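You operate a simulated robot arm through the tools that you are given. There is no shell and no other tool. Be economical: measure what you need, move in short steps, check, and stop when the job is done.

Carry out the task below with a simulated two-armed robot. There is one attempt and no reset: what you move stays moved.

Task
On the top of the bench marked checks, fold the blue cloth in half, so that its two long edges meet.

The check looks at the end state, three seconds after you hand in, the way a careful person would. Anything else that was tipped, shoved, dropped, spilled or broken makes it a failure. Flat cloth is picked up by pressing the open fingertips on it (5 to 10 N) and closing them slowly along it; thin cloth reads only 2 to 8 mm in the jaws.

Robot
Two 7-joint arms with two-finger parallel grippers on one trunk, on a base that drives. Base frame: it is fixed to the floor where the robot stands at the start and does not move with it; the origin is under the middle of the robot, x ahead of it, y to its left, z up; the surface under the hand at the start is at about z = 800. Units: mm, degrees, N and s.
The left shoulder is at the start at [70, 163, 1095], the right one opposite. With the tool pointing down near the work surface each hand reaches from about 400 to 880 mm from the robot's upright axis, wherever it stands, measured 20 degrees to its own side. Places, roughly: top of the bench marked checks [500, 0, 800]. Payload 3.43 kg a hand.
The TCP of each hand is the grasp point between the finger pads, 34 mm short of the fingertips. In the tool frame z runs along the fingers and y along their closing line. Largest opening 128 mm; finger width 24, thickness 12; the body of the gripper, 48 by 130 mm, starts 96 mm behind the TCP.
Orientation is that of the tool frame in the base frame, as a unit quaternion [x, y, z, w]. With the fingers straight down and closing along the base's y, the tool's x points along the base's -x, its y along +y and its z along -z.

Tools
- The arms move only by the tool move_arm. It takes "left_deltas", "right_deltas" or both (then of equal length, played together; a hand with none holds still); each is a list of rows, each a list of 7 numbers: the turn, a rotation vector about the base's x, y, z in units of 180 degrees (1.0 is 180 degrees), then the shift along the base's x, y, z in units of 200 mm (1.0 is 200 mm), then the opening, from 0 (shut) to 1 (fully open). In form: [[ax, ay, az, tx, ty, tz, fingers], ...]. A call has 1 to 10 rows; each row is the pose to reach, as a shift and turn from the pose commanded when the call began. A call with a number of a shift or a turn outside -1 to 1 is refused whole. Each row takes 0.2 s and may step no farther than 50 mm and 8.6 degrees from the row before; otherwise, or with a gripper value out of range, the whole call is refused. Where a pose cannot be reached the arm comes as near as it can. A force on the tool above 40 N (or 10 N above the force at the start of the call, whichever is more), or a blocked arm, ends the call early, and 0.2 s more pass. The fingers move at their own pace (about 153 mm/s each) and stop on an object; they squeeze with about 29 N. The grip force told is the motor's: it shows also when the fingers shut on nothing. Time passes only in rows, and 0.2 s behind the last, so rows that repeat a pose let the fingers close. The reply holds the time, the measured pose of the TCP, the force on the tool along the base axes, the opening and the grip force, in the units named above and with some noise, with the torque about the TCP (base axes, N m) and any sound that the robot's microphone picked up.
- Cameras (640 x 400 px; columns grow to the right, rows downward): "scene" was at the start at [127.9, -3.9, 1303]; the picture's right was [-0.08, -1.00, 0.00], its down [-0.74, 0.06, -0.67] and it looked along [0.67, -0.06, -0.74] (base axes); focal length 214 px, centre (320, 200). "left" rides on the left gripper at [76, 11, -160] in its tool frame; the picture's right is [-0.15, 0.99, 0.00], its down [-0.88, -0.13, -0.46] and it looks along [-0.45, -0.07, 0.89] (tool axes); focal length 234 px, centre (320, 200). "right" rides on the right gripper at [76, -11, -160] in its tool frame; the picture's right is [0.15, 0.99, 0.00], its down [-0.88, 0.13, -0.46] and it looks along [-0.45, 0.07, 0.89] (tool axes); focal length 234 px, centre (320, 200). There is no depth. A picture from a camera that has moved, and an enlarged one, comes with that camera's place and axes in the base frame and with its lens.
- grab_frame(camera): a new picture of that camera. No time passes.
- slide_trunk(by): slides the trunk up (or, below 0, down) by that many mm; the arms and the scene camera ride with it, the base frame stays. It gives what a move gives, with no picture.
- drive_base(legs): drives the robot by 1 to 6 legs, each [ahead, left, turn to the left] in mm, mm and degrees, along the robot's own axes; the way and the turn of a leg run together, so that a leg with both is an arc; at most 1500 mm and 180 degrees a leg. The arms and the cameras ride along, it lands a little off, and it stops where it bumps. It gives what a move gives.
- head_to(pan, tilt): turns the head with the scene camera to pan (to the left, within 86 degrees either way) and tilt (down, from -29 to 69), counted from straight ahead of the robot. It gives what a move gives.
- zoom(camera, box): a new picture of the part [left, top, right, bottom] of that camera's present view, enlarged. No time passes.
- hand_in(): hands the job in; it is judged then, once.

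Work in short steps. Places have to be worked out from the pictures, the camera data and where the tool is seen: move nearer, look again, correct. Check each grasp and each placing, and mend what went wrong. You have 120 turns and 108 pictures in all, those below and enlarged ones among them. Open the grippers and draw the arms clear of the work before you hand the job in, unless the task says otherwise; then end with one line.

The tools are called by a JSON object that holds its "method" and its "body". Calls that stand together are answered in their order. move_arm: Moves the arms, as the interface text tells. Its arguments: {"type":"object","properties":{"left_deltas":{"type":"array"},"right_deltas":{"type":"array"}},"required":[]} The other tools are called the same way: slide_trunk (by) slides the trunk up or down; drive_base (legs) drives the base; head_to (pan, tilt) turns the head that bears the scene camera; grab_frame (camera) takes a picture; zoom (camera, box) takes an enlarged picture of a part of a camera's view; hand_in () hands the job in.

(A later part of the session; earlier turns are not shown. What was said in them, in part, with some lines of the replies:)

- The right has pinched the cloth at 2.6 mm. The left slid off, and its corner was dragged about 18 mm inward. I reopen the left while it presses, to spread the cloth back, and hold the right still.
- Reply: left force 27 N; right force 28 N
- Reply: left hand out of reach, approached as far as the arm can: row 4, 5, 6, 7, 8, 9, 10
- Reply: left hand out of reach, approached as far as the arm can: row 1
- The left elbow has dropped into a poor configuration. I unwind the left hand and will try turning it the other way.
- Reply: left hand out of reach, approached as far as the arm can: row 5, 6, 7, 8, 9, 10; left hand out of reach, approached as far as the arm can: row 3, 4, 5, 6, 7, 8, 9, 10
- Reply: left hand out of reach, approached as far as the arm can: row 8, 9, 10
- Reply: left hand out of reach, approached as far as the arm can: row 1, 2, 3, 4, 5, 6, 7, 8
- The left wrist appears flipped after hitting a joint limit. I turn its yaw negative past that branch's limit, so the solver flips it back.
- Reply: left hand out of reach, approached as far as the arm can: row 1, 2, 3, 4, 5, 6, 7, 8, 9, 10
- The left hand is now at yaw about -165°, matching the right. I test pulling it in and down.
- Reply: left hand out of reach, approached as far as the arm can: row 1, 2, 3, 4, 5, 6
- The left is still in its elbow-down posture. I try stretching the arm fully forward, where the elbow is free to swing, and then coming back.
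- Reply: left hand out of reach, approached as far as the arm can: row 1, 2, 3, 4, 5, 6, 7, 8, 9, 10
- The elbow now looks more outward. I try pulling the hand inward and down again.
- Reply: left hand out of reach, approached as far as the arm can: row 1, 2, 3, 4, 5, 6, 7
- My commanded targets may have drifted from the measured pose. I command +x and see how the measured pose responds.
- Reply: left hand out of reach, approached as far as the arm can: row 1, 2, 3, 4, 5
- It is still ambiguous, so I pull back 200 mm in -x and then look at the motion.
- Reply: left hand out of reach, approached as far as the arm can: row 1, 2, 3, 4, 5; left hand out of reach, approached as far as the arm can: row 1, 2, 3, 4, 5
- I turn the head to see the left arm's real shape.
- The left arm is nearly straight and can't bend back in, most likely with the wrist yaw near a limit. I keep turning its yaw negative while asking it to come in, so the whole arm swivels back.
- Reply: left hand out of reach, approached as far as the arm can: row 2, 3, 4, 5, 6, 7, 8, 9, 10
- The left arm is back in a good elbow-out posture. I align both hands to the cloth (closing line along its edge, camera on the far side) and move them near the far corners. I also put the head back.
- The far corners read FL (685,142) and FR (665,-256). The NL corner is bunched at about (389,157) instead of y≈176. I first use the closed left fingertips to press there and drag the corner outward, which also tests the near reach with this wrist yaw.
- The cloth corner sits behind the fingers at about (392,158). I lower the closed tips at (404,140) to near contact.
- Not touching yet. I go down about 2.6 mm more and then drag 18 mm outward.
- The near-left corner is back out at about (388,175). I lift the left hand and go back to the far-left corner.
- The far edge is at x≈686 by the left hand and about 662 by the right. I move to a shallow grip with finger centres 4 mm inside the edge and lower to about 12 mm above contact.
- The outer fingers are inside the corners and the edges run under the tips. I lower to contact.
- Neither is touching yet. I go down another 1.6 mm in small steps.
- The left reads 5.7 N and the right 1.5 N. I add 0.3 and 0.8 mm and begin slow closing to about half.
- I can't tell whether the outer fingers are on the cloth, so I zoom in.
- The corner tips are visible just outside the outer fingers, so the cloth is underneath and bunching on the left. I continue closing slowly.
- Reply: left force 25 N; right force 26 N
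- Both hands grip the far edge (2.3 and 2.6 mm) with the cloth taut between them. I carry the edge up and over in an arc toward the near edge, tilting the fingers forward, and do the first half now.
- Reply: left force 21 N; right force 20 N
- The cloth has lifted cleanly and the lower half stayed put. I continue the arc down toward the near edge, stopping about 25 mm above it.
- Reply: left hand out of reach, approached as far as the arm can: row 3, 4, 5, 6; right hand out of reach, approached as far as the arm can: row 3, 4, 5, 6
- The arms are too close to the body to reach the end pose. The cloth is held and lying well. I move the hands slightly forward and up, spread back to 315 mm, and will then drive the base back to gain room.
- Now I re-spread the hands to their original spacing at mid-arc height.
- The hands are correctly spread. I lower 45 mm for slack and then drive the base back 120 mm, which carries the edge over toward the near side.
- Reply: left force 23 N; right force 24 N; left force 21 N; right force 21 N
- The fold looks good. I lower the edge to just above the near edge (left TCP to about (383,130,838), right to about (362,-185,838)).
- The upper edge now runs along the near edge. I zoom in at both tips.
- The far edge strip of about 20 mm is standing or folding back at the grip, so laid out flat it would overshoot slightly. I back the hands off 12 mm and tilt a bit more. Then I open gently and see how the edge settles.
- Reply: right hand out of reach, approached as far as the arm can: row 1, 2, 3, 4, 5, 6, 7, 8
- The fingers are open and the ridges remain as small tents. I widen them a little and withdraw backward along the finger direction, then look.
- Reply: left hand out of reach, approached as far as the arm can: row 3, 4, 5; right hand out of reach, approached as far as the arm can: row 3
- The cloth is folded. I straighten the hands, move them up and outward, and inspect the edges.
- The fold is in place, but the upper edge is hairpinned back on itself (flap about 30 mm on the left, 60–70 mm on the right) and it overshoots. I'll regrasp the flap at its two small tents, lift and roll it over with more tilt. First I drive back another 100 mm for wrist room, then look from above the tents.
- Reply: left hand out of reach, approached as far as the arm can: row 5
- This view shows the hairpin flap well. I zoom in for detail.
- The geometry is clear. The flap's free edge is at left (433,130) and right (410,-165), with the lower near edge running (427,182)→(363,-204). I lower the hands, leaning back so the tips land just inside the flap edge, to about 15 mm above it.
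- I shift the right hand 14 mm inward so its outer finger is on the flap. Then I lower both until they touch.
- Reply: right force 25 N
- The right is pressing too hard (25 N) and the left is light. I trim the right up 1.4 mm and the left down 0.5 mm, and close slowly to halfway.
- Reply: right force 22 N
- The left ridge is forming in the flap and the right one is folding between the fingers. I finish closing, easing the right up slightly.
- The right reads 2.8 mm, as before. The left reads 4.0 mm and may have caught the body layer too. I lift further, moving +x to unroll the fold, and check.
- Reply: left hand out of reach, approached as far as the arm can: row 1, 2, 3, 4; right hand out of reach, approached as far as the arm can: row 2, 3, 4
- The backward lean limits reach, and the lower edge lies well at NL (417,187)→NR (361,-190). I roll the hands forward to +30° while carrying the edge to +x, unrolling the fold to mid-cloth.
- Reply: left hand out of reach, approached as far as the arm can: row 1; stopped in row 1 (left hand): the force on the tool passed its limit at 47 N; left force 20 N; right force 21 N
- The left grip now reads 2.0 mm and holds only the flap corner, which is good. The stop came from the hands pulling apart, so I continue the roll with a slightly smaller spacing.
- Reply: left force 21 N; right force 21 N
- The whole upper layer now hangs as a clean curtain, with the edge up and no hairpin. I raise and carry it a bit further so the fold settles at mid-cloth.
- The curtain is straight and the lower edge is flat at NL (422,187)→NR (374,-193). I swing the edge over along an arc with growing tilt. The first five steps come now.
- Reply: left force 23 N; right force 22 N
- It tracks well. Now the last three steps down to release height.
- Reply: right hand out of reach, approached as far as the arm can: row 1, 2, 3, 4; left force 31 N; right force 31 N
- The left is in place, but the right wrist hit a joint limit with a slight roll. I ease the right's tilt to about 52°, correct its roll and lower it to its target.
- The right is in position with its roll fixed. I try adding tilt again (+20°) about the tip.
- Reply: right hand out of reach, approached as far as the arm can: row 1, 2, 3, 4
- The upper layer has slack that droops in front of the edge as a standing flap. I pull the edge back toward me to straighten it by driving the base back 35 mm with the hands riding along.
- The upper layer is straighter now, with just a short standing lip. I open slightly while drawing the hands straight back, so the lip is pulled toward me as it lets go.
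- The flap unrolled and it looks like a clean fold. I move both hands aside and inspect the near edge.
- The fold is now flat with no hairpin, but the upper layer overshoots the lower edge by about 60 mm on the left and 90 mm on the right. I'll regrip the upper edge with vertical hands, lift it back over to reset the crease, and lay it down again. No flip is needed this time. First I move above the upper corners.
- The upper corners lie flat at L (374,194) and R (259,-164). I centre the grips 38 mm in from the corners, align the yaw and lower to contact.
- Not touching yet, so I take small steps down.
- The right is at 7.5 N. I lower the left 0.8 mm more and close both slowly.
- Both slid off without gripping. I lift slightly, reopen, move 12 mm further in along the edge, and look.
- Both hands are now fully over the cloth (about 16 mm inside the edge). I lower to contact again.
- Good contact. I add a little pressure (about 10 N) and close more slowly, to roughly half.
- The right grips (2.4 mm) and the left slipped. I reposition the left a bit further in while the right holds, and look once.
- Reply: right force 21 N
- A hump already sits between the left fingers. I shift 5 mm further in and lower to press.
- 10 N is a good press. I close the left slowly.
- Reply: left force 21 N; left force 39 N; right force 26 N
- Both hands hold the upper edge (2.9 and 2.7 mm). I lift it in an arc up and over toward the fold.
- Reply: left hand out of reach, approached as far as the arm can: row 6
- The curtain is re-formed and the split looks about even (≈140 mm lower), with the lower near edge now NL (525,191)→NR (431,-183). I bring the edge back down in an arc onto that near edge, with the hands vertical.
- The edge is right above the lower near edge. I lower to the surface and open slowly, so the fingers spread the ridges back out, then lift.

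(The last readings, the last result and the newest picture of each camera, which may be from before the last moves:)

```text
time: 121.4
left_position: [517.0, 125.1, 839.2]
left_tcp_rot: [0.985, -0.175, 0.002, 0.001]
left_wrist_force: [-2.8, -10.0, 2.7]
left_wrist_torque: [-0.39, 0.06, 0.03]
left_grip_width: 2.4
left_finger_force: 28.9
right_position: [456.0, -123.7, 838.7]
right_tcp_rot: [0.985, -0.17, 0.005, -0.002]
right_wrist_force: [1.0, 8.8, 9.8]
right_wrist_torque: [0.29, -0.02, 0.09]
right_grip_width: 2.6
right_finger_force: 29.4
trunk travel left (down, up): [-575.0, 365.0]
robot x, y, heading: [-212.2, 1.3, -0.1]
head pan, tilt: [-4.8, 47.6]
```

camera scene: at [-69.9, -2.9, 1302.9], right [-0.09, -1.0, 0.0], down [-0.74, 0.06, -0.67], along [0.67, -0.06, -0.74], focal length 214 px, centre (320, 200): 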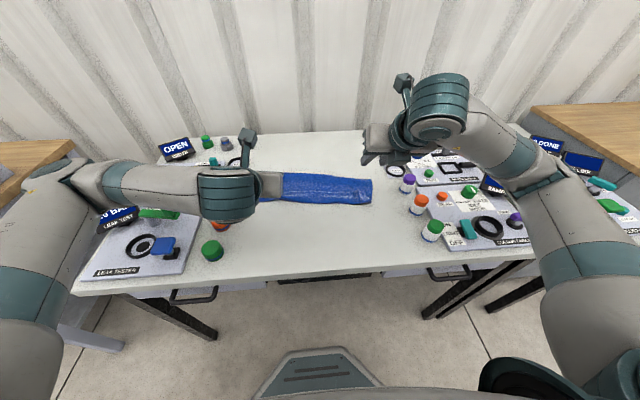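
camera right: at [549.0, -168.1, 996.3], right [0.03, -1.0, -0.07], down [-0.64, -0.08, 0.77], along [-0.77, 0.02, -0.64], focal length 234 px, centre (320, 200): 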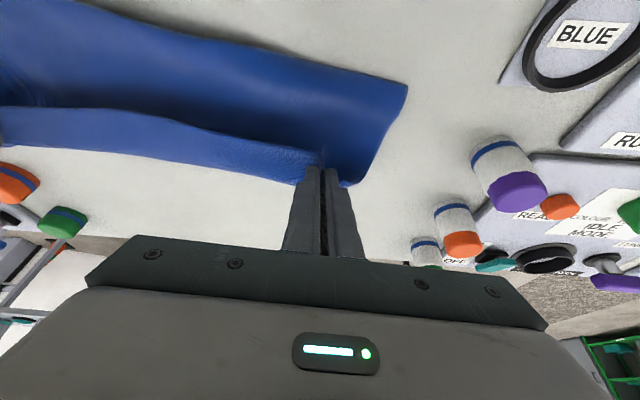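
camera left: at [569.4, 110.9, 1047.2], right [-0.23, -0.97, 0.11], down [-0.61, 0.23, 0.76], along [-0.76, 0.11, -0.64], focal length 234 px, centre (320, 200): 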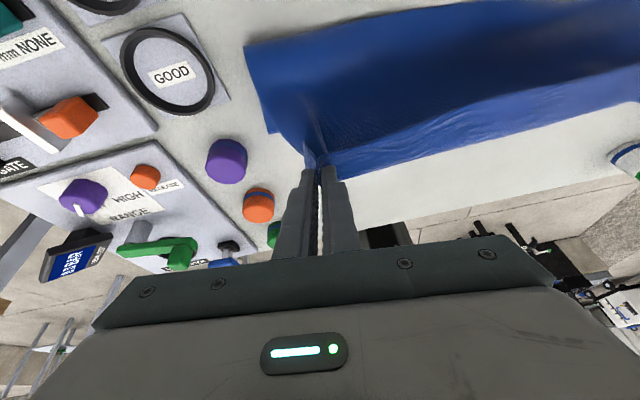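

Both are in light contact. I open slowly in place, then lift clear.

{"method": "move_arm", "body": {"left_deltas": [[0, 0, 0, 0, 0, -0.002, 0.04], [0, 0, 0, 0, 0, -0.004, 0.08], [0, 0, 0, 0, 0, -0.005, 0.14], [0, 0, 0, 0, 0, -0.005, 0.2], [0, 0, 0, 0, 0, -0.005, 0.27], [0, 0, 0, 0, 0, -0.005, 0.34], [0, 0, 0, 0, 0, -0.005, 0.4], [0, 0, 0, 0, 0, 0.06, 0.4], [0, 0, 0, 0, 0, 0.25, 0.4], [0, 0, 0, 0, 0, 0.45, 0.4]], "right_deltas": [[0, 0, 0, 0, 0, 0, 0.04], [0, 0, 0, 0, 0, 0, 0.08], [0, 0, 0, 0, 0, 0, 0.14], [0, 0, 0, 0, 0, 0, 0.2], [0, 0, 0, 0, 0, 0, 0.27], [0, 0, 0, 0, 0, 0, 0.34], [0, 0, 0, 0, 0, 0, 0.4], [0, 0, 0, 0, 0, 0.06, 0.4], [0, 0, 0, 0, 0, 0.25, 0.4], [0, 0, 0, 0, 0, 0.45, 0.4]]}}

{"method": "move_arm", "body": {"left_deltas": [[0, 0, 0, -0.1, 0.15, 0.1, 0.4], [0, 0, 0, -0.2, 0.3, 0.2, 0.4], [0, 0, 0, -0.3, 0.45, 0.3, 0.4], [0, 0, 0, -0.4, 0.6, 0.4, 0.4], [0, 0, 0, -0.5, 0.75, 0.4, 0.4]], "right_deltas": [[0, 0, 0, -0.1, -0.15, 0.1, 0.4], [0, 0, 0, -0.2, -0.3, 0.2, 0.4], [0, 0, 0, -0.3, -0.45, 0.3, 0.4], [0, 0, 0, -0.4, -0.6, 0.4, 0.4], [0, 0, 0, -0.4, -0.78, 0.4, 0.4]]}}

{"method": "zoom", "body": {"camera": "scene", "box": [240, 130, 400, 230]}}

```text
time: 123.6
left_position: [519.0, 122.1, 928.9]
left_tcp_rot: [0.985, -0.174, 0.001, 0.001]
left_wrist_force: [-0.1, 0.6, 0.4]
left_wrist_torque: [0.02, 0.02, 0.01]
left_grip_width: 51.1
left_finger_force: 0.0
right_position: [453.8, -120.9, 925.6]
right_tcp_rot: [0.985, -0.17, 0.003, -0.001]
right_wrist_force: [-0.6, -0.2, -0.4]
right_wrist_torque: [0.01, -0.01, 0.03]
right_grip_width: 51.2
right_finger_force: 0.1
trunk travel left (down, up): [-575.0, 365.0]
robot x, y, heading: [-213.1, 0.6, -0.1]
head pan, tilt: [-4.8, 47.6]
```

```text
time: 124.8
left_position: [418.4, 274.3, 1008.0]
left_tcp_rot: [0.984, -0.176, 0.001, 0.001]
left_wrist_force: [-0.3, -0.6, -0.8]
left_wrist_torque: [0.05, 0.0, 0.05]
left_grip_width: 51.1
left_finger_force: 0.1
right_position: [375.9, -274.6, 1009.7]
right_tcp_rot: [0.985, -0.17, 0.004, -0.001]
right_wrist_force: [0.9, 0.3, -0.3]
right_wrist_torque: [0.03, 0.02, -0.04]
right_grip_width: 51.2
right_finger_force: 0.0
trunk travel left (down, up): [-575.0, 365.0]
robot x, y, heading: [-212.5, 0.4, -0.0]
head pan, tilt: [-4.8, 47.6]
```

```text
4.00 times, centred on (320, 180) of scene
camera zoom: at [-86.3, -2.4, 1303.0], right [-0.09, -1.0, 0.0], down [-0.74, 0.06, -0.67], along [0.67, -0.06, -0.74], focal length 858 px, centre (320, 280)
```

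zoom: 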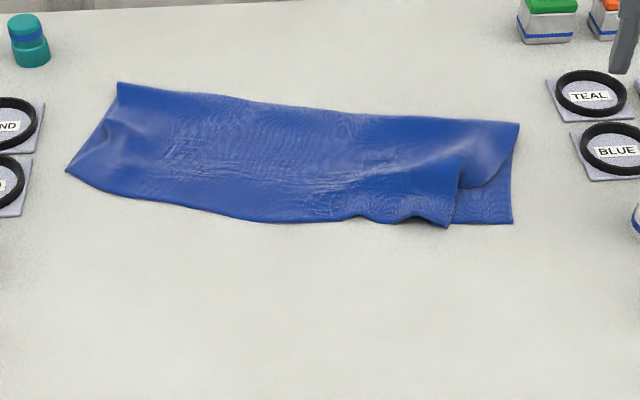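

The fold is nearly right. The left corners match, but the right upper corner is at (424,-153) versus the lower (425,-207). I press the closed right fingertips near that corner and drag it outward.

{"method": "move_arm", "body": {"right_deltas": [[0, 0, 0, 0.1, 0.18, 0, 0.1], [0, 0, 0, 0.2, 0.36, -0.05, 0], [0, 0, 0, 0.27, 0.54, -0.15, 0], [0, 0, 0, 0.32, 0.69, -0.3, 0], [0, 0, 0, 0.32, 0.69, -0.5, 0], [0, 0, 0, 0.32, 0.69, -0.7, 0], [0, 0, 0, 0.32, 0.69, -0.83, 0], [0, 0, 0, 0.32, 0.69, -0.83, 0]]}}

{"method": "zoom", "body": {"camera": "right", "box": [200, 80, 440, 230]}}

```text
time: 126.6
left_position: [419.9, 274.7, 1006.6]
left_tcp_rot: [0.984, -0.176, 0.002, 0.001]
left_wrist_force: [0.9, 0.0, 0.3]
left_wrist_torque: [-0.03, -0.01, 0.0]
left_grip_width: 51.0
left_finger_force: 0.0
right_position: [442.6, -140.2, 840.3]
right_tcp_rot: [0.985, -0.17, 0.003, -0.001]
right_wrist_force: [0.1, 0.2, 1.2]
right_wrist_torque: [0.01, 0.01, 0.0]
right_grip_width: 0.1
right_finger_force: 29.7
trunk travel left (down, up): [-575.0, 365.0]
robot x, y, heading: [-215.6, 1.2, -0.1]
head pan, tilt: [-4.8, 47.6]
```

```text
2.67 times, centred on (320, 155) of right
camera zoom: at [515.9, -155.5, 1002.7], right [-0.19, -0.98, 0.0], down [-0.88, 0.17, 0.45], along [-0.44, 0.09, -0.89], focal length 624 px, centre (320, 320)
```

zoom: 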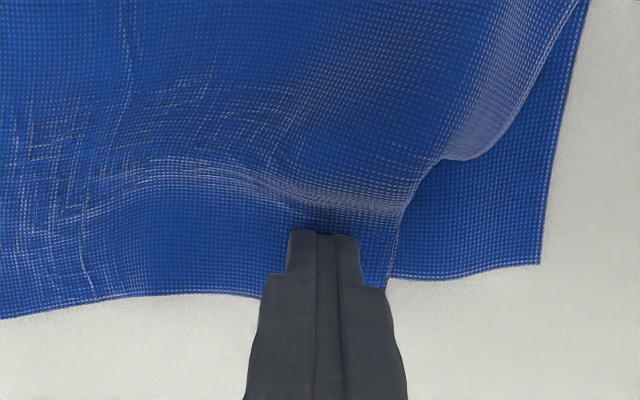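

The right upper corner needs about 53 mm in -y. I press about 5 N and drag.

{"method": "move_arm", "body": {"right_deltas": [[0, 0, 0, 0, 0, -0.005, 0], [0, 0, 0, 0, -0.01, -0.007, 0], [0, 0, 0, 0, -0.045, -0.009, 0], [0, 0, 0, 0, -0.08, -0.01, 0], [0, 0, 0, 0, -0.115, -0.011, 0], [0, 0, 0, 0, -0.15, -0.012, 0], [0, 0, 0, 0, -0.185, -0.013, 0], [0, 0, 0, 0, -0.22, -0.014, 0], [0, 0, 0, 0, -0.255, -0.015, 0], [0, 0, 0, 0, -0.265, -0.015, 0]]}}

{"method": "zoom", "body": {"camera": "right", "box": [200, 80, 440, 230]}}

```text
time: 128.8
left_position: [420.1, 274.3, 1007.2]
left_tcp_rot: [0.985, -0.175, 0.001, 0.002]
left_wrist_force: [0.4, -1.2, -1.0]
left_wrist_torque: [-0.02, -0.01, -0.03]
left_grip_width: 51.2
left_finger_force: 0.0
right_position: [440.6, -192.5, 838.9]
right_tcp_rot: [0.985, -0.17, 0.004, -0.002]
right_wrist_force: [0.4, 0.8, 3.0]
right_wrist_torque: [0.0, 0.01, 0.0]
right_grip_width: 0.0
right_finger_force: 29.3
trunk travel left (down, up): [-575.0, 365.0]
robot x, y, heading: [-210.3, -0.3, 0.0]
head pan, tilt: [-4.8, 47.6]
```

```text
2.67 times, centred on (320, 155) of right
camera zoom: at [515.8, -208.9, 999.5], right [-0.19, -0.98, 0.0], down [-0.88, 0.17, 0.45], along [-0.44, 0.09, -0.89], focal length 624 px, centre (320, 320)
```

zoom: 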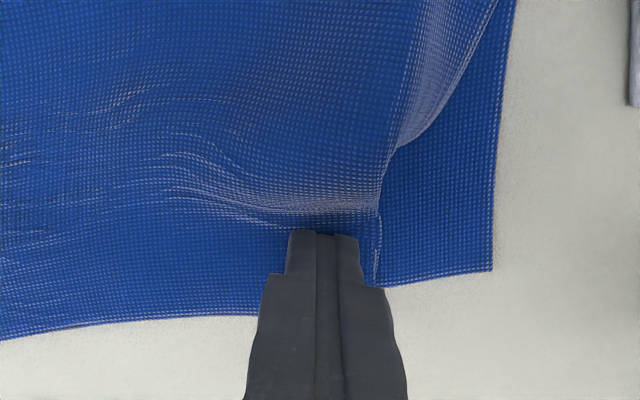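

The lower layer moved along, so only about 13 mm was gained. The gap is now about 40 mm. A better way is to set the outer finger on the exposed lower layer and the inner finger on the upper corner, and close them to bring the two corners together.

{"method": "move_arm", "body": {"right_deltas": [[0, 0, 0, 0, 0, 0.06, 0], [0, 0, 0, 0.01, -0.08, 0.06, 0.15], [0, 0, 0, 0.015, -0.15, 0.06, 0.25], [0, 0, 0, 0.015, -0.15, 0.06, 0.25], [0, 0, 0, 0.015, -0.15, 0.02, 0.25], [0, 0, 0, 0.015, -0.15, -0.002, 0.25], [0, 0, 0, 0.015, -0.15, -0.006, 0.25], [0, 0, 0, 0.015, -0.15, -0.006, 0.25]]}}

```text
time: 130.6
left_position: [420.3, 275.1, 1007.4]
left_tcp_rot: [0.985, -0.175, 0.002, 0.002]
left_wrist_force: [0.0, 0.9, 0.4]
left_wrist_torque: [0.0, -0.02, 0.0]
left_grip_width: 50.9
left_finger_force: 0.1
right_position: [444.1, -223.4, 839.1]
right_tcp_rot: [0.985, -0.17, 0.004, -0.001]
right_wrist_force: [0.0, -0.6, 3.2]
right_wrist_torque: [0.09, -0.01, 0.0]
right_grip_width: 31.9
right_finger_force: 0.0
trunk travel left (down, up): [-575.0, 365.0]
robot x, y, heading: [-212.0, -1.6, -0.2]
head pan, tilt: [-4.8, 47.6]
```

One finger is touching. I press 1 mm more so both bear, and close slowly.

{"method": "move_arm", "body": {"right_deltas": [[0, 0, 0, 0, 0, -0.005, 0.25], [0, 0, 0, 0, 0, -0.007, 0.23], [0, 0, 0, 0, 0, -0.007, 0.21], [0, 0, 0, 0, 0, -0.007, 0.18], [0, 0, 0, 0, 0, -0.007, 0.15], [0, 0, 0, 0, 0, -0.007, 0.12], [0, 0, 0, 0, 0, -0.007, 0.09], [0, 0, 0, 0, 0, -0.007, 0.06], [0, 0, 0, 0, 0, -0.007, 0.05], [0, 0, 0, 0, 0, 0.06, 0.05]]}}

{"method": "move_arm", "body": {"right_deltas": [[0, 0, 0, 0, 0, 0.2, 0.05], [0, 0, 0, -0.05, -0.1, 0.4, 0.05], [0, 0, 0, -0.15, -0.25, 0.6, 0.05], [0, 0, 0, -0.3, -0.4, 0.7, 0.05]]}}

{"method": "zoom", "body": {"camera": "scene", "box": [240, 130, 400, 230]}}

```text
time: 132.8
left_position: [419.7, 273.4, 1006.6]
left_tcp_rot: [0.984, -0.176, 0.002, 0.001]
left_wrist_force: [-0.2, -0.7, -0.2]
left_wrist_torque: [-0.01, -0.02, 0.04]
left_grip_width: 51.1
left_finger_force: 0.0
right_position: [442.3, -222.7, 847.2]
right_tcp_rot: [0.985, -0.171, 0.002, -0.001]
right_wrist_force: [-0.8, -0.4, -0.6]
right_wrist_torque: [0.0, 0.02, -0.01]
right_grip_width: 6.7
right_finger_force: 0.2
trunk travel left (down, up): [-575.0, 365.0]
robot x, y, heading: [-212.8, 1.0, -0.2]
head pan, tilt: [-4.8, 47.6]
```

```text
refused: row 3 steps farther than a row can; nothing moved
```

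```text
4.00 times, centred on (320, 180) of scene
camera zoom: at [-86.0, -2.5, 1302.8], right [-0.09, -1.0, 0.0], down [-0.74, 0.06, -0.67], along [0.67, -0.06, -0.74], focal length 858 px, centre (320, 280)
```

zoom: 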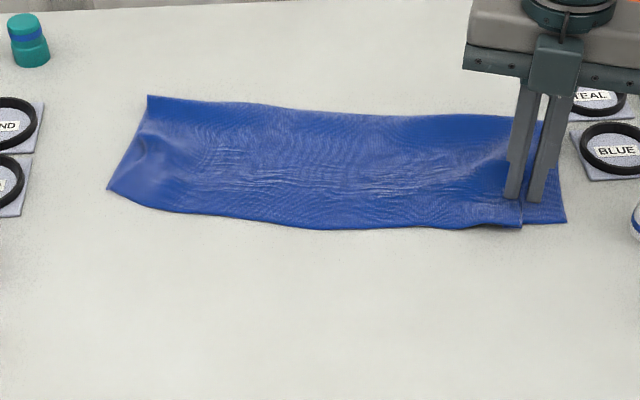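

The right gap is still about 37 mm, because the lower layer slides along when pressed. Instead I'll pinch just the upper layer near its corner, lift it off the lower layer and carry it outward.

{"method": "move_arm", "body": {"right_deltas": [[0, 0, 0, 0, 0, 0.04, 0.05], [0, 0, 0, -0.02, 0.12, 0.05, 0.2], [0, 0, 0, -0.03, 0.235, 0.05, 0.34], [0, 0, 0, -0.03, 0.235, 0.02, 0.34], [0, 0, 0, -0.03, 0.235, -0.03, 0.34], [0, 0, 0, -0.03, 0.235, -0.045, 0.34], [0, 0, 0, -0.03, 0.235, -0.045, 0.34]]}}

```text
time: 134.4
left_position: [420.5, 274.8, 1006.1]
left_tcp_rot: [0.985, -0.174, 0.001, 0.001]
left_wrist_force: [0.1, -0.8, -0.1]
left_wrist_torque: [-0.01, -0.01, 0.0]
left_grip_width: 51.2
left_finger_force: 0.1
right_position: [438.5, -176.9, 839.5]
right_tcp_rot: [0.985, -0.171, 0.004, -0.001]
right_wrist_force: [-0.1, -0.5, -0.5]
right_wrist_torque: [-0.03, 0.01, -0.01]
right_grip_width: 43.6
right_finger_force: 0.1
trunk travel left (down, up): [-575.0, 365.0]
robot x, y, heading: [-217.6, 0.5, -0.2]
head pan, tilt: [-4.8, 47.6]
```

I come down about 1.6 mm more to contact, then close slowly.

{"method": "move_arm", "body": {"right_deltas": [[0, 0, 0, 0, 0, -0.005, 0.34], [0, 0, 0, 0, 0, -0.01, 0.34], [0, 0, 0, 0, 0, -0.01, 0.34]]}}

```text
time: 135.2
left_position: [420.0, 274.5, 1007.7]
left_tcp_rot: [0.985, -0.175, 0.002, 0.001]
left_wrist_force: [-0.6, 0.6, -0.2]
left_wrist_torque: [0.01, -0.03, 0.0]
left_grip_width: 51.3
left_finger_force: 0.1
right_position: [436.9, -176.6, 837.7]
right_tcp_rot: [0.985, -0.172, 0.003, -0.001]
right_wrist_force: [0.4, 0.5, 3.5]
right_wrist_torque: [-0.11, -0.02, 0.02]
right_grip_width: 43.4
right_finger_force: 0.0
trunk travel left (down, up): [-575.0, 365.0]
robot x, y, heading: [-216.7, 5.4, -0.3]
head pan, tilt: [-4.8, 47.6]
```

At 3.5 N, I press 0.5 mm more and close slowly in two calls.

{"method": "move_arm", "body": {"right_deltas": [[0, 0, 0, 0, 0, -0.003, 0.33], [0, 0, 0, 0, 0, -0.003, 0.31], [0, 0, 0, 0, 0, -0.003, 0.29], [0, 0, 0, 0, 0, -0.003, 0.27], [0, 0, 0, 0, 0, -0.003, 0.25], [0, 0, 0, 0, 0, -0.003, 0.23], [0, 0, 0, 0, 0, -0.003, 0.21], [0, 0, 0, 0, 0, -0.003, 0.19], [0, 0, 0, 0, 0, -0.003, 0.17], [0, 0, 0, 0, 0, -0.003, 0.15]]}}

{"method": "move_arm", "body": {"right_deltas": [[0, 0, 0, 0, 0, 0.0, 0.13], [0, 0, 0, 0, 0, 0.001, 0.11], [0, 0, 0, 0, 0, 0.001, 0.09], [0, 0, 0, 0, 0, 0.001, 0.07], [0, 0, 0, 0, 0, 0.001, 0.05], [0, 0, 0, 0, 0, 0.001, 0.03], [0, 0, 0, 0, 0, 0.001, 0.0], [0, 0, 0, 0, 0, 0.001, 0.0]]}}

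```text
time: 137.4
left_position: [418.8, 275.1, 1006.8]
left_tcp_rot: [0.984, -0.175, 0.001, 0.002]
left_wrist_force: [-0.1, 0.1, 0.2]
left_wrist_torque: [0.01, -0.01, -0.02]
left_grip_width: 51.5
left_finger_force: 0.2
right_position: [437.8, -176.9, 837.1]
right_tcp_rot: [0.985, -0.17, 0.004, -0.001]
right_wrist_force: [0.0, 0.3, 5.9]
right_wrist_torque: [-0.07, -0.01, 0.02]
right_grip_width: 19.0
right_finger_force: 0.0
trunk travel left (down, up): [-575.0, 365.0]
robot x, y, heading: [-213.6, -0.2, 0.2]
head pan, tilt: [-4.8, 47.6]
```

```text
time: 139.2
left_position: [419.9, 275.2, 1006.7]
left_tcp_rot: [0.985, -0.175, 0.002, 0.001]
left_wrist_force: [0.7, 0.4, 0.8]
left_wrist_torque: [-0.04, 0.01, -0.01]
left_grip_width: 51.2
left_finger_force: 0.0
right_position: [437.0, -175.4, 837.0]
right_tcp_rot: [0.985, -0.172, 0.004, -0.001]
right_wrist_force: [-0.1, 0.2, 3.8]
right_wrist_torque: [-0.03, 0.01, -0.04]
right_grip_width: 0.1
right_finger_force: 28.9
trunk travel left (down, up): [-575.0, 365.0]
robot x, y, heading: [-212.5, 3.6, -0.1]
head pan, tilt: [-4.8, 47.6]
```

There was no grip, as the press was too light. I lift, reopen 5 mm further in, and press to about 10 N.

{"method": "move_arm", "body": {"right_deltas": [[0, 0, 0, 0, 0, 0.05, 0], [0, 0, 0, 0.01, 0.03, 0.06, 0.2], [0, 0, 0, 0.01, 0.03, 0.06, 0.36], [0, 0, 0, 0.01, 0.03, 0.03, 0.36], [0, 0, 0, 0.01, 0.03, 0.0, 0.36], [0, 0, 0, 0.01, 0.03, -0.005, 0.36], [0, 0, 0, 0.01, 0.03, -0.005, 0.36]]}}

```text
time: 140.8
left_position: [419.6, 274.7, 1007.9]
left_tcp_rot: [0.985, -0.175, 0.001, 0.001]
left_wrist_force: [-0.3, -0.5, -0.4]
left_wrist_torque: [0.02, -0.01, -0.01]
left_grip_width: 51.5
left_finger_force: 0.1
right_position: [438.7, -169.7, 838.2]
right_tcp_rot: [0.985, -0.172, 0.005, -0.002]
right_wrist_force: [1.4, -0.7, 8.5]
right_wrist_torque: [-0.25, -0.01, 0.04]
right_grip_width: 46.1
right_finger_force: 0.0
trunk travel left (down, up): [-575.0, 365.0]
robot x, y, heading: [-212.6, -0.0, -0.2]
head pan, tilt: [-4.8, 47.6]
```

At 8.5 N, I add 0.5 mm and close slowly.

{"method": "move_arm", "body": {"right_deltas": [[0, 0, 0, 0, 0, -0.003, 0.35], [0, 0, 0, 0, 0, -0.003, 0.33], [0, 0, 0, 0, 0, -0.003, 0.31], [0, 0, 0, 0, 0, -0.003, 0.29], [0, 0, 0, 0, 0, -0.003, 0.27], [0, 0, 0, 0, 0, -0.003, 0.25], [0, 0, 0, 0, 0, -0.003, 0.23], [0, 0, 0, 0, 0, -0.003, 0.21], [0, 0, 0, 0, 0, -0.003, 0.19], [0, 0, 0, 0, 0, -0.003, 0.17]]}}

{"method": "move_arm", "body": {"right_deltas": [[0, 0, 0, 0, 0, 0.0, 0.15], [0, 0, 0, 0, 0, 0, 0.13], [0, 0, 0, 0, 0, 0, 0.11], [0, 0, 0, 0, 0, 0, 0.09], [0, 0, 0, 0, 0, 0, 0.07], [0, 0, 0, 0, 0, 0, 0.05], [0, 0, 0, 0, 0, 0, 0.03], [0, 0, 0, 0, 0, 0.0, 0.0], [0, 0, 0, 0, 0, 0.0, 0.0]]}}

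```text
time: 143.0
left_position: [419.0, 275.2, 1006.7]
left_tcp_rot: [0.985, -0.175, 0.003, 0.001]
left_wrist_force: [0.1, 0.2, -0.6]
left_wrist_torque: [0.0, 0.03, 0.0]
left_grip_width: 51.2
left_finger_force: 0.0
right_position: [439.8, -170.2, 836.3]
right_tcp_rot: [0.985, -0.17, 0.004, -0.001]
right_wrist_force: [0.9, 1.5, 14.7]
right_wrist_torque: [-0.2, 0.0, 0.01]
right_grip_width: 21.3
right_finger_force: 0.1
trunk travel left (down, up): [-575.0, 365.0]
robot x, y, heading: [-215.3, 1.3, -0.1]
head pan, tilt: [-4.8, 47.6]
```

```text
time: 145.0
left_position: [418.4, 274.4, 1007.7]
left_tcp_rot: [0.985, -0.174, 0.003, 0.001]
left_wrist_force: [0.7, -0.4, -0.2]
left_wrist_torque: [-0.04, 0.03, 0.01]
left_grip_width: 51.4
left_finger_force: 0.1
right_position: [438.6, -169.6, 838.1]
right_tcp_rot: [0.985, -0.171, 0.005, -0.001]
right_wrist_force: [-0.3, -1.1, 14.1]
right_wrist_torque: [-0.13, 0.03, 0.0]
right_grip_width: 2.2
right_finger_force: 28.9
trunk travel left (down, up): [-575.0, 365.0]
robot x, y, heading: [-213.8, 2.1, -0.1]
head pan, tilt: [-4.8, 47.6]
```

The right has pinched 2.2 mm. I lift 20 mm and carry it outward 40 mm, watching the tension.

{"method": "move_arm", "body": {"right_deltas": [[0, 0, 0, 0, 0, 0.05, 0], [0, 0, 0, 0, 0, 0.1, 0], [0, 0, 0, -0.005, -0.06, 0.1, 0], [0, 0, 0, -0.01, -0.12, 0.1, 0], [0, 0, 0, -0.015, -0.18, 0.1, 0], [0, 0, 0, -0.02, -0.2, 0.09, 0], [0, 0, 0, -0.02, -0.2, 0.08, 0]]}}

{"method": "zoom", "body": {"camera": "right", "box": [180, 60, 460, 235]}}

```text
time: 146.6
left_position: [420.6, 274.5, 1006.5]
left_tcp_rot: [0.984, -0.176, 0.002, 0.002]
left_wrist_force: [-0.6, 0.0, -0.1]
left_wrist_torque: [0.02, 0.02, -0.01]
left_grip_width: 51.1
left_finger_force: 0.0
right_position: [436.2, -209.2, 851.2]
right_tcp_rot: [0.985, -0.171, 0.004, -0.001]
right_wrist_force: [0.4, -0.5, 0.0]
right_wrist_torque: [-0.02, 0.01, 0.02]
right_grip_width: 2.3
right_finger_force: 29.4
trunk travel left (down, up): [-575.0, 365.0]
robot x, y, heading: [-209.9, 2.6, -0.1]
head pan, tilt: [-4.8, 47.6]
```

```text
2.29 times, centred on (320, 148) of right
camera zoom: at [510.3, -225.6, 1013.1], right [-0.19, -0.98, 0.0], down [-0.88, 0.17, 0.45], along [-0.44, 0.09, -0.89], focal length 535 px, centre (320, 320)
```

zoom: 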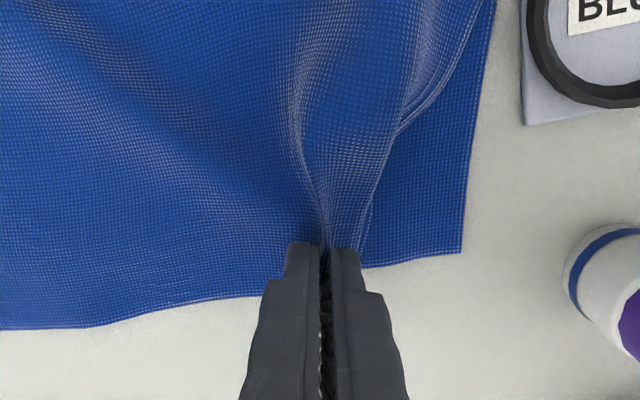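

The upper corner still needs about 25 mm more to reach the lower corner (426,-268). I carry it that far, set it down and open slowly to spread it.

{"method": "move_arm", "body": {"right_deltas": [[0, 0, 0, 0, -0.05, 0, 0], [0, 0, 0, 0, -0.1, 0, 0], [0, 0, 0, 0, -0.125, 0, 0], [0, 0, 0, 0, -0.125, -0.04, 0], [0, 0, 0, 0, -0.125, -0.065, 0], [0, 0, 0, 0, -0.125, -0.07, 0], [0, 0, 0, 0, -0.125, -0.07, 0]]}}

```text
time: 148.2
left_position: [420.5, 275.3, 1008.2]
left_tcp_rot: [0.985, -0.175, 0.002, 0.001]
left_wrist_force: [0.4, -0.2, 0.1]
left_wrist_torque: [0.03, -0.01, -0.01]
left_grip_width: 51.1
left_finger_force: 0.1
right_position: [434.6, -235.6, 838.0]
right_tcp_rot: [0.985, -0.17, 0.004, -0.001]
right_wrist_force: [0.5, 1.3, 6.0]
right_wrist_torque: [-0.02, -0.01, 0.0]
right_grip_width: 2.4
right_finger_force: 29.0
trunk travel left (down, up): [-575.0, 365.0]
robot x, y, heading: [-214.2, 0.8, -0.3]
head pan, tilt: [-4.8, 47.6]
```

It touches down with almost no sideways tension. I open slowly, lift and move clear.

{"method": "move_arm", "body": {"right_deltas": [[0, 0, 0, 0, 0, 0, 0.03], [0, 0, 0, 0, 0, 0.002, 0.07], [0, 0, 0, 0, 0, 0.004, 0.12], [0, 0, 0, 0, 0, 0.005, 0.18], [0, 0, 0, 0, 0, 0.005, 0.24], [0, 0, 0, 0, 0, 0.005, 0.3], [0, 0, 0, 0, 0, 0.08, 0.3], [0, 0, 0, 0, 0, 0.3, 0.3], [0, 0, 0, -0.1, 0, 0.5, 0.3], [0, 0, 0, -0.3, -0.05, 0.6, 0.3]]}}

{"method": "move_arm", "body": {"right_deltas": [[0, 0, 0, -0.1, -0.1, 0.15, 0.3], [0, 0, 0, -0.2, -0.2, 0.3, 0.3], [0, 0, 0, -0.3, -0.3, 0.4, 0.3], [0, 0, 0, -0.4, -0.4, 0.4, 0.3]]}}

{"method": "zoom", "body": {"camera": "scene", "box": [240, 130, 400, 230]}}

```text
time: 150.4
left_position: [419.4, 274.8, 1007.9]
left_tcp_rot: [0.984, -0.176, 0.002, 0.001]
left_wrist_force: [-0.3, -0.3, 0.3]
left_wrist_torque: [0.03, -0.03, -0.01]
left_grip_width: 51.5
left_finger_force: 0.2
right_position: [375.9, -246.3, 959.4]
right_tcp_rot: [0.985, -0.171, 0.004, -0.002]
right_wrist_force: [-0.4, 0.1, -0.2]
right_wrist_torque: [-0.02, -0.04, 0.02]
right_grip_width: 38.3
right_finger_force: 0.1
trunk travel left (down, up): [-575.0, 365.0]
robot x, y, heading: [-213.0, 5.3, -0.2]
head pan, tilt: [-4.8, 47.6]
```

```text
time: 151.4
left_position: [418.6, 273.5, 1008.5]
left_tcp_rot: [0.985, -0.175, 0.002, 0.0]
left_wrist_force: [0.1, 0.0, 0.2]
left_wrist_torque: [0.03, -0.03, 0.04]
left_grip_width: 51.4
left_finger_force: 0.1
right_position: [295.0, -328.6, 1038.4]
right_tcp_rot: [0.985, -0.171, 0.004, -0.003]
right_wrist_force: [0.2, 0.4, -0.1]
right_wrist_torque: [0.02, -0.03, 0.02]
right_grip_width: 38.3
right_finger_force: 0.0
trunk travel left (down, up): [-575.0, 365.0]
robot x, y, heading: [-215.1, 5.8, -0.0]
head pan, tilt: [-4.8, 47.6]
```

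```text
4.00 times, centred on (320, 180) of scene
camera zoom: at [-87.1, -3.7, 1303.2], right [-0.09, -1.0, 0.0], down [-0.74, 0.06, -0.67], along [0.67, -0.06, -0.74], focal length 858 px, centre (320, 280)
```

zoom: 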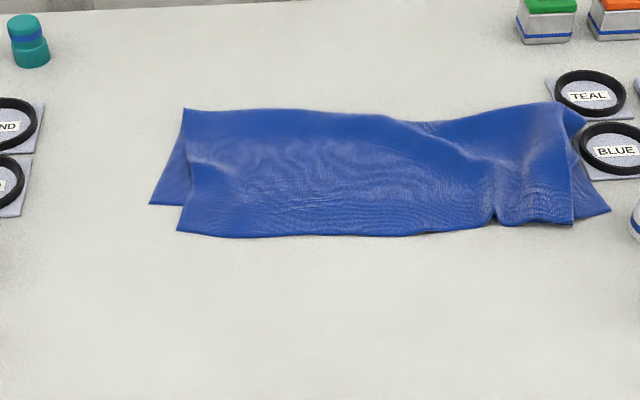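

The pinch caught both layers, and the cloth shifted right with a pleat. It now reads upper UL (436,71) / UR (417,-260) and lower LL (471,98) / LR (431,-296). I'll anchor the right end with the right fingertips and slide the upper left corner out with the left ones. First I bring both closed hands above their spots.

{"method": "move_arm", "body": {"left_deltas": [[0, 0, 0, 0.03, -0.2, 0, 0.2], [0, 0, 0, 0.06, -0.4, 0, 0], [0, 0, 0, 0.1, -0.6, -0.05, 0], [0, 0, 0, 0.14, -0.8, -0.15, 0], [0, 0, 0, 0.18, -0.98, -0.25, 0], [0, 0, 0, 0.18, -0.98, -0.45, 0]], "right_deltas": [[0, 0, 0, 0.12, 0.1, 0, 0.1], [0, 0, 0, 0.25, 0.2, 0, 0], [0, 0, 0, 0.4, 0.3, -0.1, 0], [0, 0, 0, 0.55, 0.4, -0.2, 0], [0, 0, 0, 0.685, 0.43, -0.35, 0], [0, 0, 0, 0.685, 0.43, -0.55, 0]]}}

{"method": "move_arm", "body": {"left_deltas": [[0, 0, 0, 0, -0.1, -0.1, 0], [0, 0, 0, 0, -0.115, -0.25, 0], [0, 0, 0, 0, -0.115, -0.36, 0], [0, 0, 0, 0, -0.115, -0.385, 0], [0, 0, 0, 0, -0.115, -0.385, 0]], "right_deltas": [[0, 0, 0, 0, 0, -0.15, 0], [0, 0, 0, 0, 0, -0.3, 0], [0, 0, 0, 0, 0, -0.4, 0], [0, 0, 0, 0, 0, -0.435, 0], [0, 0, 0, 0, 0, -0.435, 0]]}}

```text
time: 152.8
left_position: [455.8, 78.9, 916.0]
left_tcp_rot: [0.985, -0.175, 0.002, 0.002]
left_wrist_force: [0.9, -0.7, -1.0]
left_wrist_torque: [-0.01, -0.01, -0.03]
left_grip_width: 0.0
left_finger_force: 28.9
right_position: [434.2, -238.8, 926.7]
right_tcp_rot: [0.985, -0.171, 0.004, -0.001]
right_wrist_force: [-0.4, -0.1, -0.6]
right_wrist_torque: [0.02, 0.04, 0.01]
right_grip_width: 0.3
right_finger_force: 29.4
trunk travel left (down, up): [-575.0, 365.0]
robot x, y, heading: [-213.8, 2.0, -0.0]
head pan, tilt: [-4.8, 47.6]
```

```text
time: 154.0
left_position: [455.2, 56.1, 838.2]
left_tcp_rot: [0.985, -0.175, 0.002, 0.002]
left_wrist_force: [-0.7, 0.2, -1.0]
left_wrist_torque: [-0.01, -0.06, -0.01]
left_grip_width: 0.0
left_finger_force: 28.7
right_position: [431.4, -238.3, 842.4]
right_tcp_rot: [0.985, -0.17, 0.003, -0.002]
right_wrist_force: [0.1, 0.0, 0.0]
right_wrist_torque: [-0.02, 0.01, 0.0]
right_grip_width: 0.0
right_finger_force: 29.6
trunk travel left (down, up): [-575.0, 365.0]
robot x, y, heading: [-212.6, 4.2, -0.3]
head pan, tilt: [-4.8, 47.6]
```

Both are just above the cloth. I press the right more firmly as the anchor (about 10 N) and the left lightly.

{"method": "move_arm", "body": {"left_deltas": [[0, 0, 0, 0, 0, -0.004, 0], [0, 0, 0, 0, 0, -0.008, 0], [0, 0, 0, 0, 0, -0.008, 0]], "right_deltas": [[0, 0, 0, 0, 0, -0.015, 0], [0, 0, 0, 0, 0, -0.023, 0], [0, 0, 0, 0, 0, -0.025, 0]]}}

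```text
time: 154.8
left_position: [454.2, 56.3, 837.8]
left_tcp_rot: [0.984, -0.176, 0.001, 0.001]
left_wrist_force: [0.3, -0.3, 0.2]
left_wrist_torque: [-0.03, 0.0, -0.01]
left_grip_width: 0.0
left_finger_force: 29.5
right_position: [432.0, -240.0, 836.4]
right_tcp_rot: [0.985, -0.17, 0.005, -0.002]
right_wrist_force: [0.4, 0.5, 7.9]
right_wrist_torque: [-0.05, -0.02, 0.02]
right_grip_width: 0.2
right_finger_force: 28.8
trunk travel left (down, up): [-575.0, 365.0]
robot x, y, heading: [-213.9, 0.6, 0.0]
head pan, tilt: [-4.8, 47.6]
```

The right anchors at 8 N. The left presses about 1 mm further and drags (+25,+30) mm.

{"method": "move_arm", "body": {"left_deltas": [[0, 0, 0, 0, 0, -0.006, 0], [0, 0, 0, 0.005, 0.01, -0.008, 0], [0, 0, 0, 0.02, 0.03, -0.008, 0], [0, 0, 0, 0.04, 0.055, -0.008, 0], [0, 0, 0, 0.06, 0.08, -0.008, 0], [0, 0, 0, 0.08, 0.105, -0.008, 0], [0, 0, 0, 0.1, 0.13, -0.008, 0], [0, 0, 0, 0.12, 0.15, -0.008, 0], [0, 0, 0, 0.125, 0.155, -0.008, 0]], "right_deltas": [[0, 0, 0, 0, 0, -0.002, 0], [0, 0, 0, 0, 0, -0.002, 0], [0, 0, 0, 0, 0, -0.002, 0], [0, 0, 0, 0, 0, -0.002, 0], [0, 0, 0, 0, 0, -0.002, 0], [0, 0, 0, 0, 0, -0.002, 0], [0, 0, 0, 0, 0, -0.002, 0], [0, 0, 0, 0, 0, -0.002, 0], [0, 0, 0, 0, 0, -0.002, 0]]}}

```text
time: 156.8
left_position: [478.4, 86.4, 837.5]
left_tcp_rot: [0.985, -0.174, 0.002, 0.002]
left_wrist_force: [0.2, -0.2, 0.1]
left_wrist_torque: [0.01, -0.01, -0.01]
left_grip_width: 0.0
left_finger_force: 28.9
right_position: [432.0, -240.1, 836.9]
right_tcp_rot: [0.985, -0.171, 0.004, -0.002]
right_wrist_force: [4.6, -0.6, 17.4]
right_wrist_torque: [-0.21, -0.12, 0.04]
right_grip_width: 0.0
right_finger_force: 29.7
trunk travel left (down, up): [-575.0, 365.0]
robot x, y, heading: [-216.2, -1.3, 0.0]
head pan, tilt: [-4.8, 47.6]
```

The left never made firm contact. I go back, press until it reads about 5 N, and repeat.

{"method": "move_arm", "body": {"left_deltas": [[0, 0, 0, 0, 0, 0.03, 0], [0, 0, 0, -0.06, -0.08, 0.03, 0], [0, 0, 0, -0.125, -0.155, 0.02, 0], [0, 0, 0, -0.125, -0.155, -0.005, 0], [0, 0, 0, -0.125, -0.155, -0.012, 0], [0, 0, 0, -0.125, -0.155, -0.012, 0]], "right_deltas": [[0, 0, 0, 0, 0, 0.002, 0], [0, 0, 0, 0, 0, 0.002, 0], [0, 0, 0, 0, 0, 0.002, 0], [0, 0, 0, 0, 0, 0.002, 0], [0, 0, 0, 0, 0, 0.002, 0], [0, 0, 0, 0, 0, 0.002, 0]]}}

```text
time: 158.2
left_position: [452.9, 57.2, 835.0]
left_tcp_rot: [0.984, -0.176, 0.003, 0.002]
left_wrist_force: [-0.2, 1.7, 9.9]
left_wrist_torque: [0.05, -0.14, 0.01]
left_grip_width: 0.1
left_finger_force: 29.3
right_position: [431.5, -239.1, 836.3]
right_tcp_rot: [0.985, -0.171, 0.004, -0.001]
right_wrist_force: [1.8, -1.9, 10.8]
right_wrist_torque: [-0.14, -0.06, 0.04]
right_grip_width: 0.0
right_finger_force: 28.6
trunk travel left (down, up): [-575.0, 365.0]
robot x, y, heading: [-217.1, 0.3, 0.0]
head pan, tilt: [-4.8, 47.6]
```

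Left at 10 N, right anchored at 11 N. I drag the left outward now, easing its pressure slightly.

{"method": "move_arm", "body": {"left_deltas": [[0, 0, 0, 0, 0.005, 0.001, 0], [0, 0, 0, 0.015, 0.025, 0.001, 0], [0, 0, 0, 0.035, 0.05, 0.001, 0], [0, 0, 0, 0.055, 0.075, 0.001, 0], [0, 0, 0, 0.075, 0.1, 0.001, 0], [0, 0, 0, 0.095, 0.12, 0.001, 0], [0, 0, 0, 0.115, 0.14, 0.001, 0], [0, 0, 0, 0.13, 0.155, 0.001, 0], [0, 0, 0, 0.13, 0.155, 0.001, 0]], "right_deltas": [[0, 0, 0, 0, 0, 0, 0], [0, 0, 0, 0, 0, 0, 0], [0, 0, 0, 0, 0, 0, 0], [0, 0, 0, 0, 0, 0, 0], [0, 0, 0, 0, 0, 0, 0], [0, 0, 0, 0, 0, 0, 0], [0, 0, 0, 0, 0, 0, 0], [0, 0, 0, 0, 0, 0, 0], [0, 0, 0, 0, 0, 0, 0]]}}

```text
time: 160.2
left_position: [479.5, 86.9, 835.7]
left_tcp_rot: [0.985, -0.175, 0.004, 0.001]
left_wrist_force: [-3.4, -10.4, 13.7]
left_wrist_torque: [-0.41, -0.02, -0.09]
left_grip_width: 0.0
left_finger_force: 28.9
right_position: [431.0, -239.7, 836.9]
right_tcp_rot: [0.985, -0.171, 0.005, -0.001]
right_wrist_force: [0.8, 7.3, 7.7]
right_wrist_torque: [0.18, -0.02, 0.02]
right_grip_width: 0.1
right_finger_force: 29.0
trunk travel left (down, up): [-575.0, 365.0]
robot x, y, heading: [-214.2, 4.0, -0.2]
head pan, tilt: [-4.8, 47.6]
```

Tension has built (about 10 N), so the upper layer has pulled out. Now the left anchors while the right drags its corner outward (+8,-25).

{"method": "move_arm", "body": {"left_deltas": [[0, 0, 0, 0, 0, 0, 0], [0, 0, 0, 0, 0, 0, 0], [0, 0, 0, 0, 0, 0, 0], [0, 0, 0, 0, 0, 0, 0], [0, 0, 0, 0, 0, 0, 0], [0, 0, 0, 0, 0, 0, 0], [0, 0, 0, 0, 0, 0, 0]], "right_deltas": [[0, 0, 0, 0.005, -0.02, -0.001, 0], [0, 0, 0, 0.01, -0.04, -0.001, 0], [0, 0, 0, 0.02, -0.06, -0.001, 0], [0, 0, 0, 0.025, -0.08, -0.001, 0], [0, 0, 0, 0.03, -0.1, -0.001, 0], [0, 0, 0, 0.04, -0.125, -0.001, 0], [0, 0, 0, 0.04, -0.125, -0.001, 0]]}}

```text
time: 161.8
left_position: [478.8, 89.2, 837.2]
left_tcp_rot: [0.985, -0.175, 0.003, 0.001]
left_wrist_force: [0.2, -5.3, 15.0]
left_wrist_torque: [-0.19, -0.16, -0.03]
left_grip_width: 0.3
left_finger_force: 29.1
right_position: [438.7, -264.3, 836.8]
right_tcp_rot: [0.985, -0.172, 0.005, -0.002]
right_wrist_force: [-0.1, 6.4, 11.4]
right_wrist_torque: [0.33, 0.03, 0.01]
right_grip_width: 0.2
right_finger_force: 28.9
trunk travel left (down, up): [-575.0, 365.0]
robot x, y, heading: [-211.9, 2.9, -0.3]
head pan, tilt: [-4.8, 47.6]
```

Now with both hands pressing, I slide the whole cloth 45 mm to the left, away from the ring plate. Then I lift off.

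{"method": "move_arm", "body": {"left_deltas": [[0, 0, 0, 0, 0.03, 0, 0], [0, 0, 0, 0, 0.06, 0, 0], [0, 0, 0, 0, 0.09, 0, 0], [0, 0, 0, 0, 0.12, 0, 0], [0, 0, 0, 0, 0.15, 0, 0], [0, 0, 0, 0, 0.18, 0, 0], [0, 0, 0, 0, 0.21, 0, 0], [0, 0, 0, 0, 0.225, 0, 0], [0, 0, 0, 0, 0.225, 0.1, 0], [0, 0, 0, 0, 0.225, 0.3, 0]], "right_deltas": [[0, 0, 0, 0, 0.03, 0, 0], [0, 0, 0, 0, 0.06, 0, 0], [0, 0, 0, 0, 0.09, 0, 0], [0, 0, 0, 0, 0.12, 0, 0], [0, 0, 0, 0, 0.15, 0, 0], [0, 0, 0, 0, 0.18, 0, 0], [0, 0, 0, 0, 0.21, 0, 0], [0, 0, 0, 0, 0.225, 0, 0], [0, 0, 0, 0, 0.225, 0.1, 0], [0, 0, 0, 0, 0.225, 0.3, 0]]}}

{"method": "move_arm", "body": {"left_deltas": [[0, 0, 0, -0.1, 0.1, 0.15, 0], [0, 0, 0, -0.2, 0.22, 0.3, 0.1], [0, 0, 0, -0.3, 0.36, 0.4, 0.2], [0, 0, 0, -0.4, 0.55, 0.4, 0.3], [0, 0, 0, -0.45, 0.75, 0.4, 0.4]], "right_deltas": [[0, 0, 0, -0.1, -0.1, 0.15, 0], [0, 0, 0, -0.2, -0.22, 0.3, 0.1], [0, 0, 0, -0.3, -0.36, 0.4, 0.2], [0, 0, 0, -0.4, -0.5, 0.4, 0.3], [0, 0, 0, -0.5, -0.65, 0.4, 0.4]]}}

{"method": "zoom", "body": {"camera": "scene", "box": [240, 130, 400, 230]}}

```text
time: 164.0
left_position: [477.7, 132.5, 890.9]
left_tcp_rot: [0.985, -0.174, 0.002, 0.0]
left_wrist_force: [0.0, -1.7, 0.3]
left_wrist_torque: [-0.01, -0.03, 0.02]
left_grip_width: 0.0
left_finger_force: 29.2
right_position: [441.1, -220.4, 893.1]
right_tcp_rot: [0.985, -0.17, 0.004, -0.002]
right_wrist_force: [0.8, -0.4, 0.1]
right_wrist_torque: [0.03, -0.07, -0.01]
right_grip_width: 0.0
right_finger_force: 29.3
trunk travel left (down, up): [-575.0, 365.0]
robot x, y, heading: [-216.8, 1.3, 0.1]
head pan, tilt: [-4.8, 47.6]
```

```text
time: 165.2
left_position: [388.2, 281.3, 974.5]
left_tcp_rot: [0.985, -0.175, 0.002, 0.001]
left_wrist_force: [-1.0, -0.2, 0.3]
left_wrist_torque: [0.0, -0.01, 0.02]
left_grip_width: 51.4
left_finger_force: 0.0
right_position: [341.0, -351.5, 975.6]
right_tcp_rot: [0.985, -0.17, 0.006, -0.001]
right_wrist_force: [-0.9, -0.2, 0.4]
right_wrist_torque: [-0.03, -0.05, 0.0]
right_grip_width: 51.5
right_finger_force: 0.1
trunk travel left (down, up): [-575.0, 365.0]
robot x, y, heading: [-211.4, -0.4, -0.0]
head pan, tilt: [-4.8, 47.6]
```

```text
4.00 times, centred on (320, 180) of scene
camera zoom: at [-87.5, -2.3, 1303.2], right [-0.09, -1.0, 0.0], down [-0.74, 0.06, -0.68], along [0.67, -0.06, -0.74], focal length 858 px, centre (320, 280)
```

zoom: 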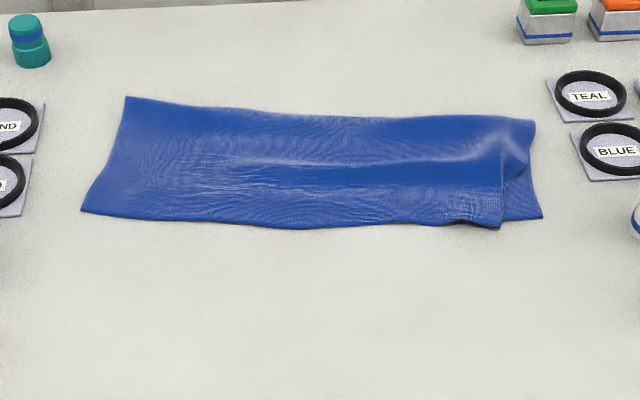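

The result is close: the left corners coincide and the long edges lie together. Only the right upper corner is short, at (417,-196) versus the lower (427,-234). I do one more careful slide: anchor with the left, drag that corner out with the right.

{"method": "move_arm", "body": {"left_deltas": [[0, 0, 0, 0.1, -0.18, 0, 0.2], [0, 0, 0, 0.2, -0.36, 0, 0], [0, 0, 0, 0.32, -0.54, -0.05, 0], [0, 0, 0, 0.42, -0.7, -0.15, 0], [0, 0, 0, 0.45, -0.765, -0.32, 0], [0, 0, 0, 0.45, -0.765, -0.5, 0], [0, 0, 0, 0.45, -0.765, -0.65, 0], [0, 0, 0, 0.45, -0.765, -0.68, 0], [0, 0, 0, 0.45, -0.765, -0.68, 0]], "right_deltas": [[0, 0, 0, 0.1, 0.19, 0, 0.2], [0, 0, 0, 0.2, 0.38, 0, 0], [0, 0, 0, 0.32, 0.57, -0.05, 0], [0, 0, 0, 0.42, 0.76, -0.15, 0], [0, 0, 0, 0.465, 0.87, -0.32, 0], [0, 0, 0, 0.465, 0.87, -0.5, 0], [0, 0, 0, 0.465, 0.87, -0.65, 0], [0, 0, 0, 0.465, 0.87, -0.68, 0], [0, 0, 0, 0.465, 0.87, -0.68, 0]]}}

```text
time: 167.2
left_position: [481.2, 129.1, 838.6]
left_tcp_rot: [0.984, -0.176, 0.001, 0.001]
left_wrist_force: [-0.1, -0.4, 0.1]
left_wrist_torque: [-0.01, -0.02, 0.0]
left_grip_width: 0.0
left_finger_force: 29.2
right_position: [434.3, -175.6, 838.7]
right_tcp_rot: [0.985, -0.17, 0.004, -0.001]
right_wrist_force: [0.4, -1.0, -0.4]
right_wrist_torque: [-0.01, -0.01, 0.02]
right_grip_width: 0.1
right_finger_force: 28.9
trunk travel left (down, up): [-575.0, 365.0]
robot x, y, heading: [-213.6, 0.7, -0.3]
head pan, tilt: [-4.8, 47.6]
```

Both are just above the cloth. I press down in small steps.

{"method": "move_arm", "body": {"left_deltas": [[0, 0, 0, 0, 0, -0.008, 0], [0, 0, 0, 0, 0, -0.014, 0], [0, 0, 0, 0, 0, -0.016, 0]], "right_deltas": [[0, 0, 0, 0, 0, -0.006, 0], [0, 0, 0, 0, 0, -0.01, 0], [0, 0, 0, 0, 0, -0.01, 0]]}}

```text
time: 168.0
left_position: [479.7, 128.6, 836.2]
left_tcp_rot: [0.985, -0.175, 0.004, 0.001]
left_wrist_force: [1.2, 2.1, 14.2]
left_wrist_torque: [0.02, -0.17, 0.04]
left_grip_width: 0.2
left_finger_force: 28.8
right_position: [433.0, -176.0, 838.5]
right_tcp_rot: [0.985, -0.17, 0.005, -0.001]
right_wrist_force: [0.0, 0.1, 0.0]
right_wrist_torque: [-0.01, -0.04, -0.01]
right_grip_width: 0.2
right_finger_force: 29.3
trunk travel left (down, up): [-575.0, 365.0]
robot x, y, heading: [-212.8, 1.4, -0.3]
head pan, tilt: [-4.8, 47.6]
```

The left anchors at 14 N. The right needs about 1 mm more, then I drag 36 mm outward.

{"method": "move_arm", "body": {"left_deltas": [[0, 0, 0, 0, 0, 0, 0], [0, 0, 0, 0, 0, 0, 0], [0, 0, 0, 0, 0, 0, 0], [0, 0, 0, 0, 0, 0, 0], [0, 0, 0, 0, 0, 0, 0], [0, 0, 0, 0, 0, 0, 0], [0, 0, 0, 0, 0, 0, 0], [0, 0, 0, 0, 0, 0, 0], [0, 0, 0, 0, 0, 0, 0], [0, 0, 0, 0, 0, 0, 0]], "right_deltas": [[0, 0, 0, 0, 0, -0.006, 0], [0, 0, 0, 0, 0, -0.009, 0], [0, 0, 0, 0.003, -0.02, -0.009, 0], [0, 0, 0, 0.008, -0.045, -0.009, 0], [0, 0, 0, 0.012, -0.07, -0.009, 0], [0, 0, 0, 0.017, -0.095, -0.009, 0], [0, 0, 0, 0.021, -0.12, -0.009, 0], [0, 0, 0, 0.026, -0.145, -0.009, 0], [0, 0, 0, 0.03, -0.17, -0.009, 0], [0, 0, 0, 0.032, -0.18, -0.009, 0]]}}

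```text
time: 170.2
left_position: [478.8, 128.6, 836.0]
left_tcp_rot: [0.984, -0.176, 0.003, 0.002]
left_wrist_force: [3.5, -3.8, 19.4]
left_wrist_torque: [-0.18, -0.35, -0.01]
left_grip_width: 0.0
left_finger_force: 28.5
right_position: [438.6, -210.9, 837.4]
right_tcp_rot: [0.985, -0.17, 0.005, -0.003]
right_wrist_force: [-0.5, 6.7, 8.9]
right_wrist_torque: [0.25, 0.05, 0.01]
right_grip_width: 0.0
right_finger_force: 29.2
trunk travel left (down, up): [-575.0, 365.0]
robot x, y, heading: [-214.2, 6.7, -0.4]
head pan, tilt: [-4.8, 47.6]
```

The right dragged with good contact and built light tension (6.7 N), so the slack is out. I lift both straight up, open and move clear.

{"method": "move_arm", "body": {"left_deltas": [[0, 0, 0, 0, 0, 0.05, 0], [0, 0, 0, 0, 0, 0.25, 0], [0, 0, 0, -0.1, 0.1, 0.45, 0.1], [0, 0, 0, -0.25, 0.2, 0.55, 0.2], [0, 0, 0, -0.4, 0.35, 0.65, 0.3], [0, 0, 0, -0.5, 0.55, 0.7, 0.4], [0, 0, 0, -0.5, 0.75, 0.7, 0.4]], "right_deltas": [[0, 0, 0, 0, 0, 0.05, 0], [0, 0, 0, 0, 0, 0.25, 0], [0, 0, 0, -0.1, -0.1, 0.45, 0.1], [0, 0, 0, -0.25, -0.2, 0.55, 0.2], [0, 0, 0, -0.4, -0.35, 0.65, 0.3], [0, 0, 0, -0.5, -0.5, 0.7, 0.4], [0, 0, 0, -0.5, -0.65, 0.7, 0.4]]}}

{"method": "zoom", "body": {"camera": "scene", "box": [240, 130, 400, 230]}}

```text
time: 171.8
left_position: [378.3, 281.6, 973.4]
left_tcp_rot: [0.984, -0.176, 0.001, 0.002]
left_wrist_force: [-0.6, -0.4, 0.2]
left_wrist_torque: [0.01, 0.03, 0.01]
left_grip_width: 51.2
left_finger_force: 0.0
right_position: [337.7, -342.2, 974.7]
right_tcp_rot: [0.985, -0.17, 0.005, -0.002]
right_wrist_force: [0.8, -0.2, -0.4]
right_wrist_torque: [-0.02, -0.02, 0.0]
right_grip_width: 50.9
right_finger_force: 0.0
trunk travel left (down, up): [-575.0, 365.0]
robot x, y, heading: [-208.4, 2.5, 0.1]
head pan, tilt: [-4.8, 47.6]
```

```text
refused: no pictures are left
```

No pictures are left. In the last one the long edges lay together and the ring plates looked undisturbed. The readings fit the right corner having since moved out toward its match. Both hands are open and clear, so I hand in.

{"method": "hand_in", "body": {}}

```text
The job is handed in.
```

I folded the blue cloth in half on the checks bench with its two long edges together, and handed it in with both hands open and clear. I had no pictures left to check the very last adjustment, which slid the right upper corner out from about 38 mm short of the lower one. The force readings suggest it moved most of the way, but I did not see it.
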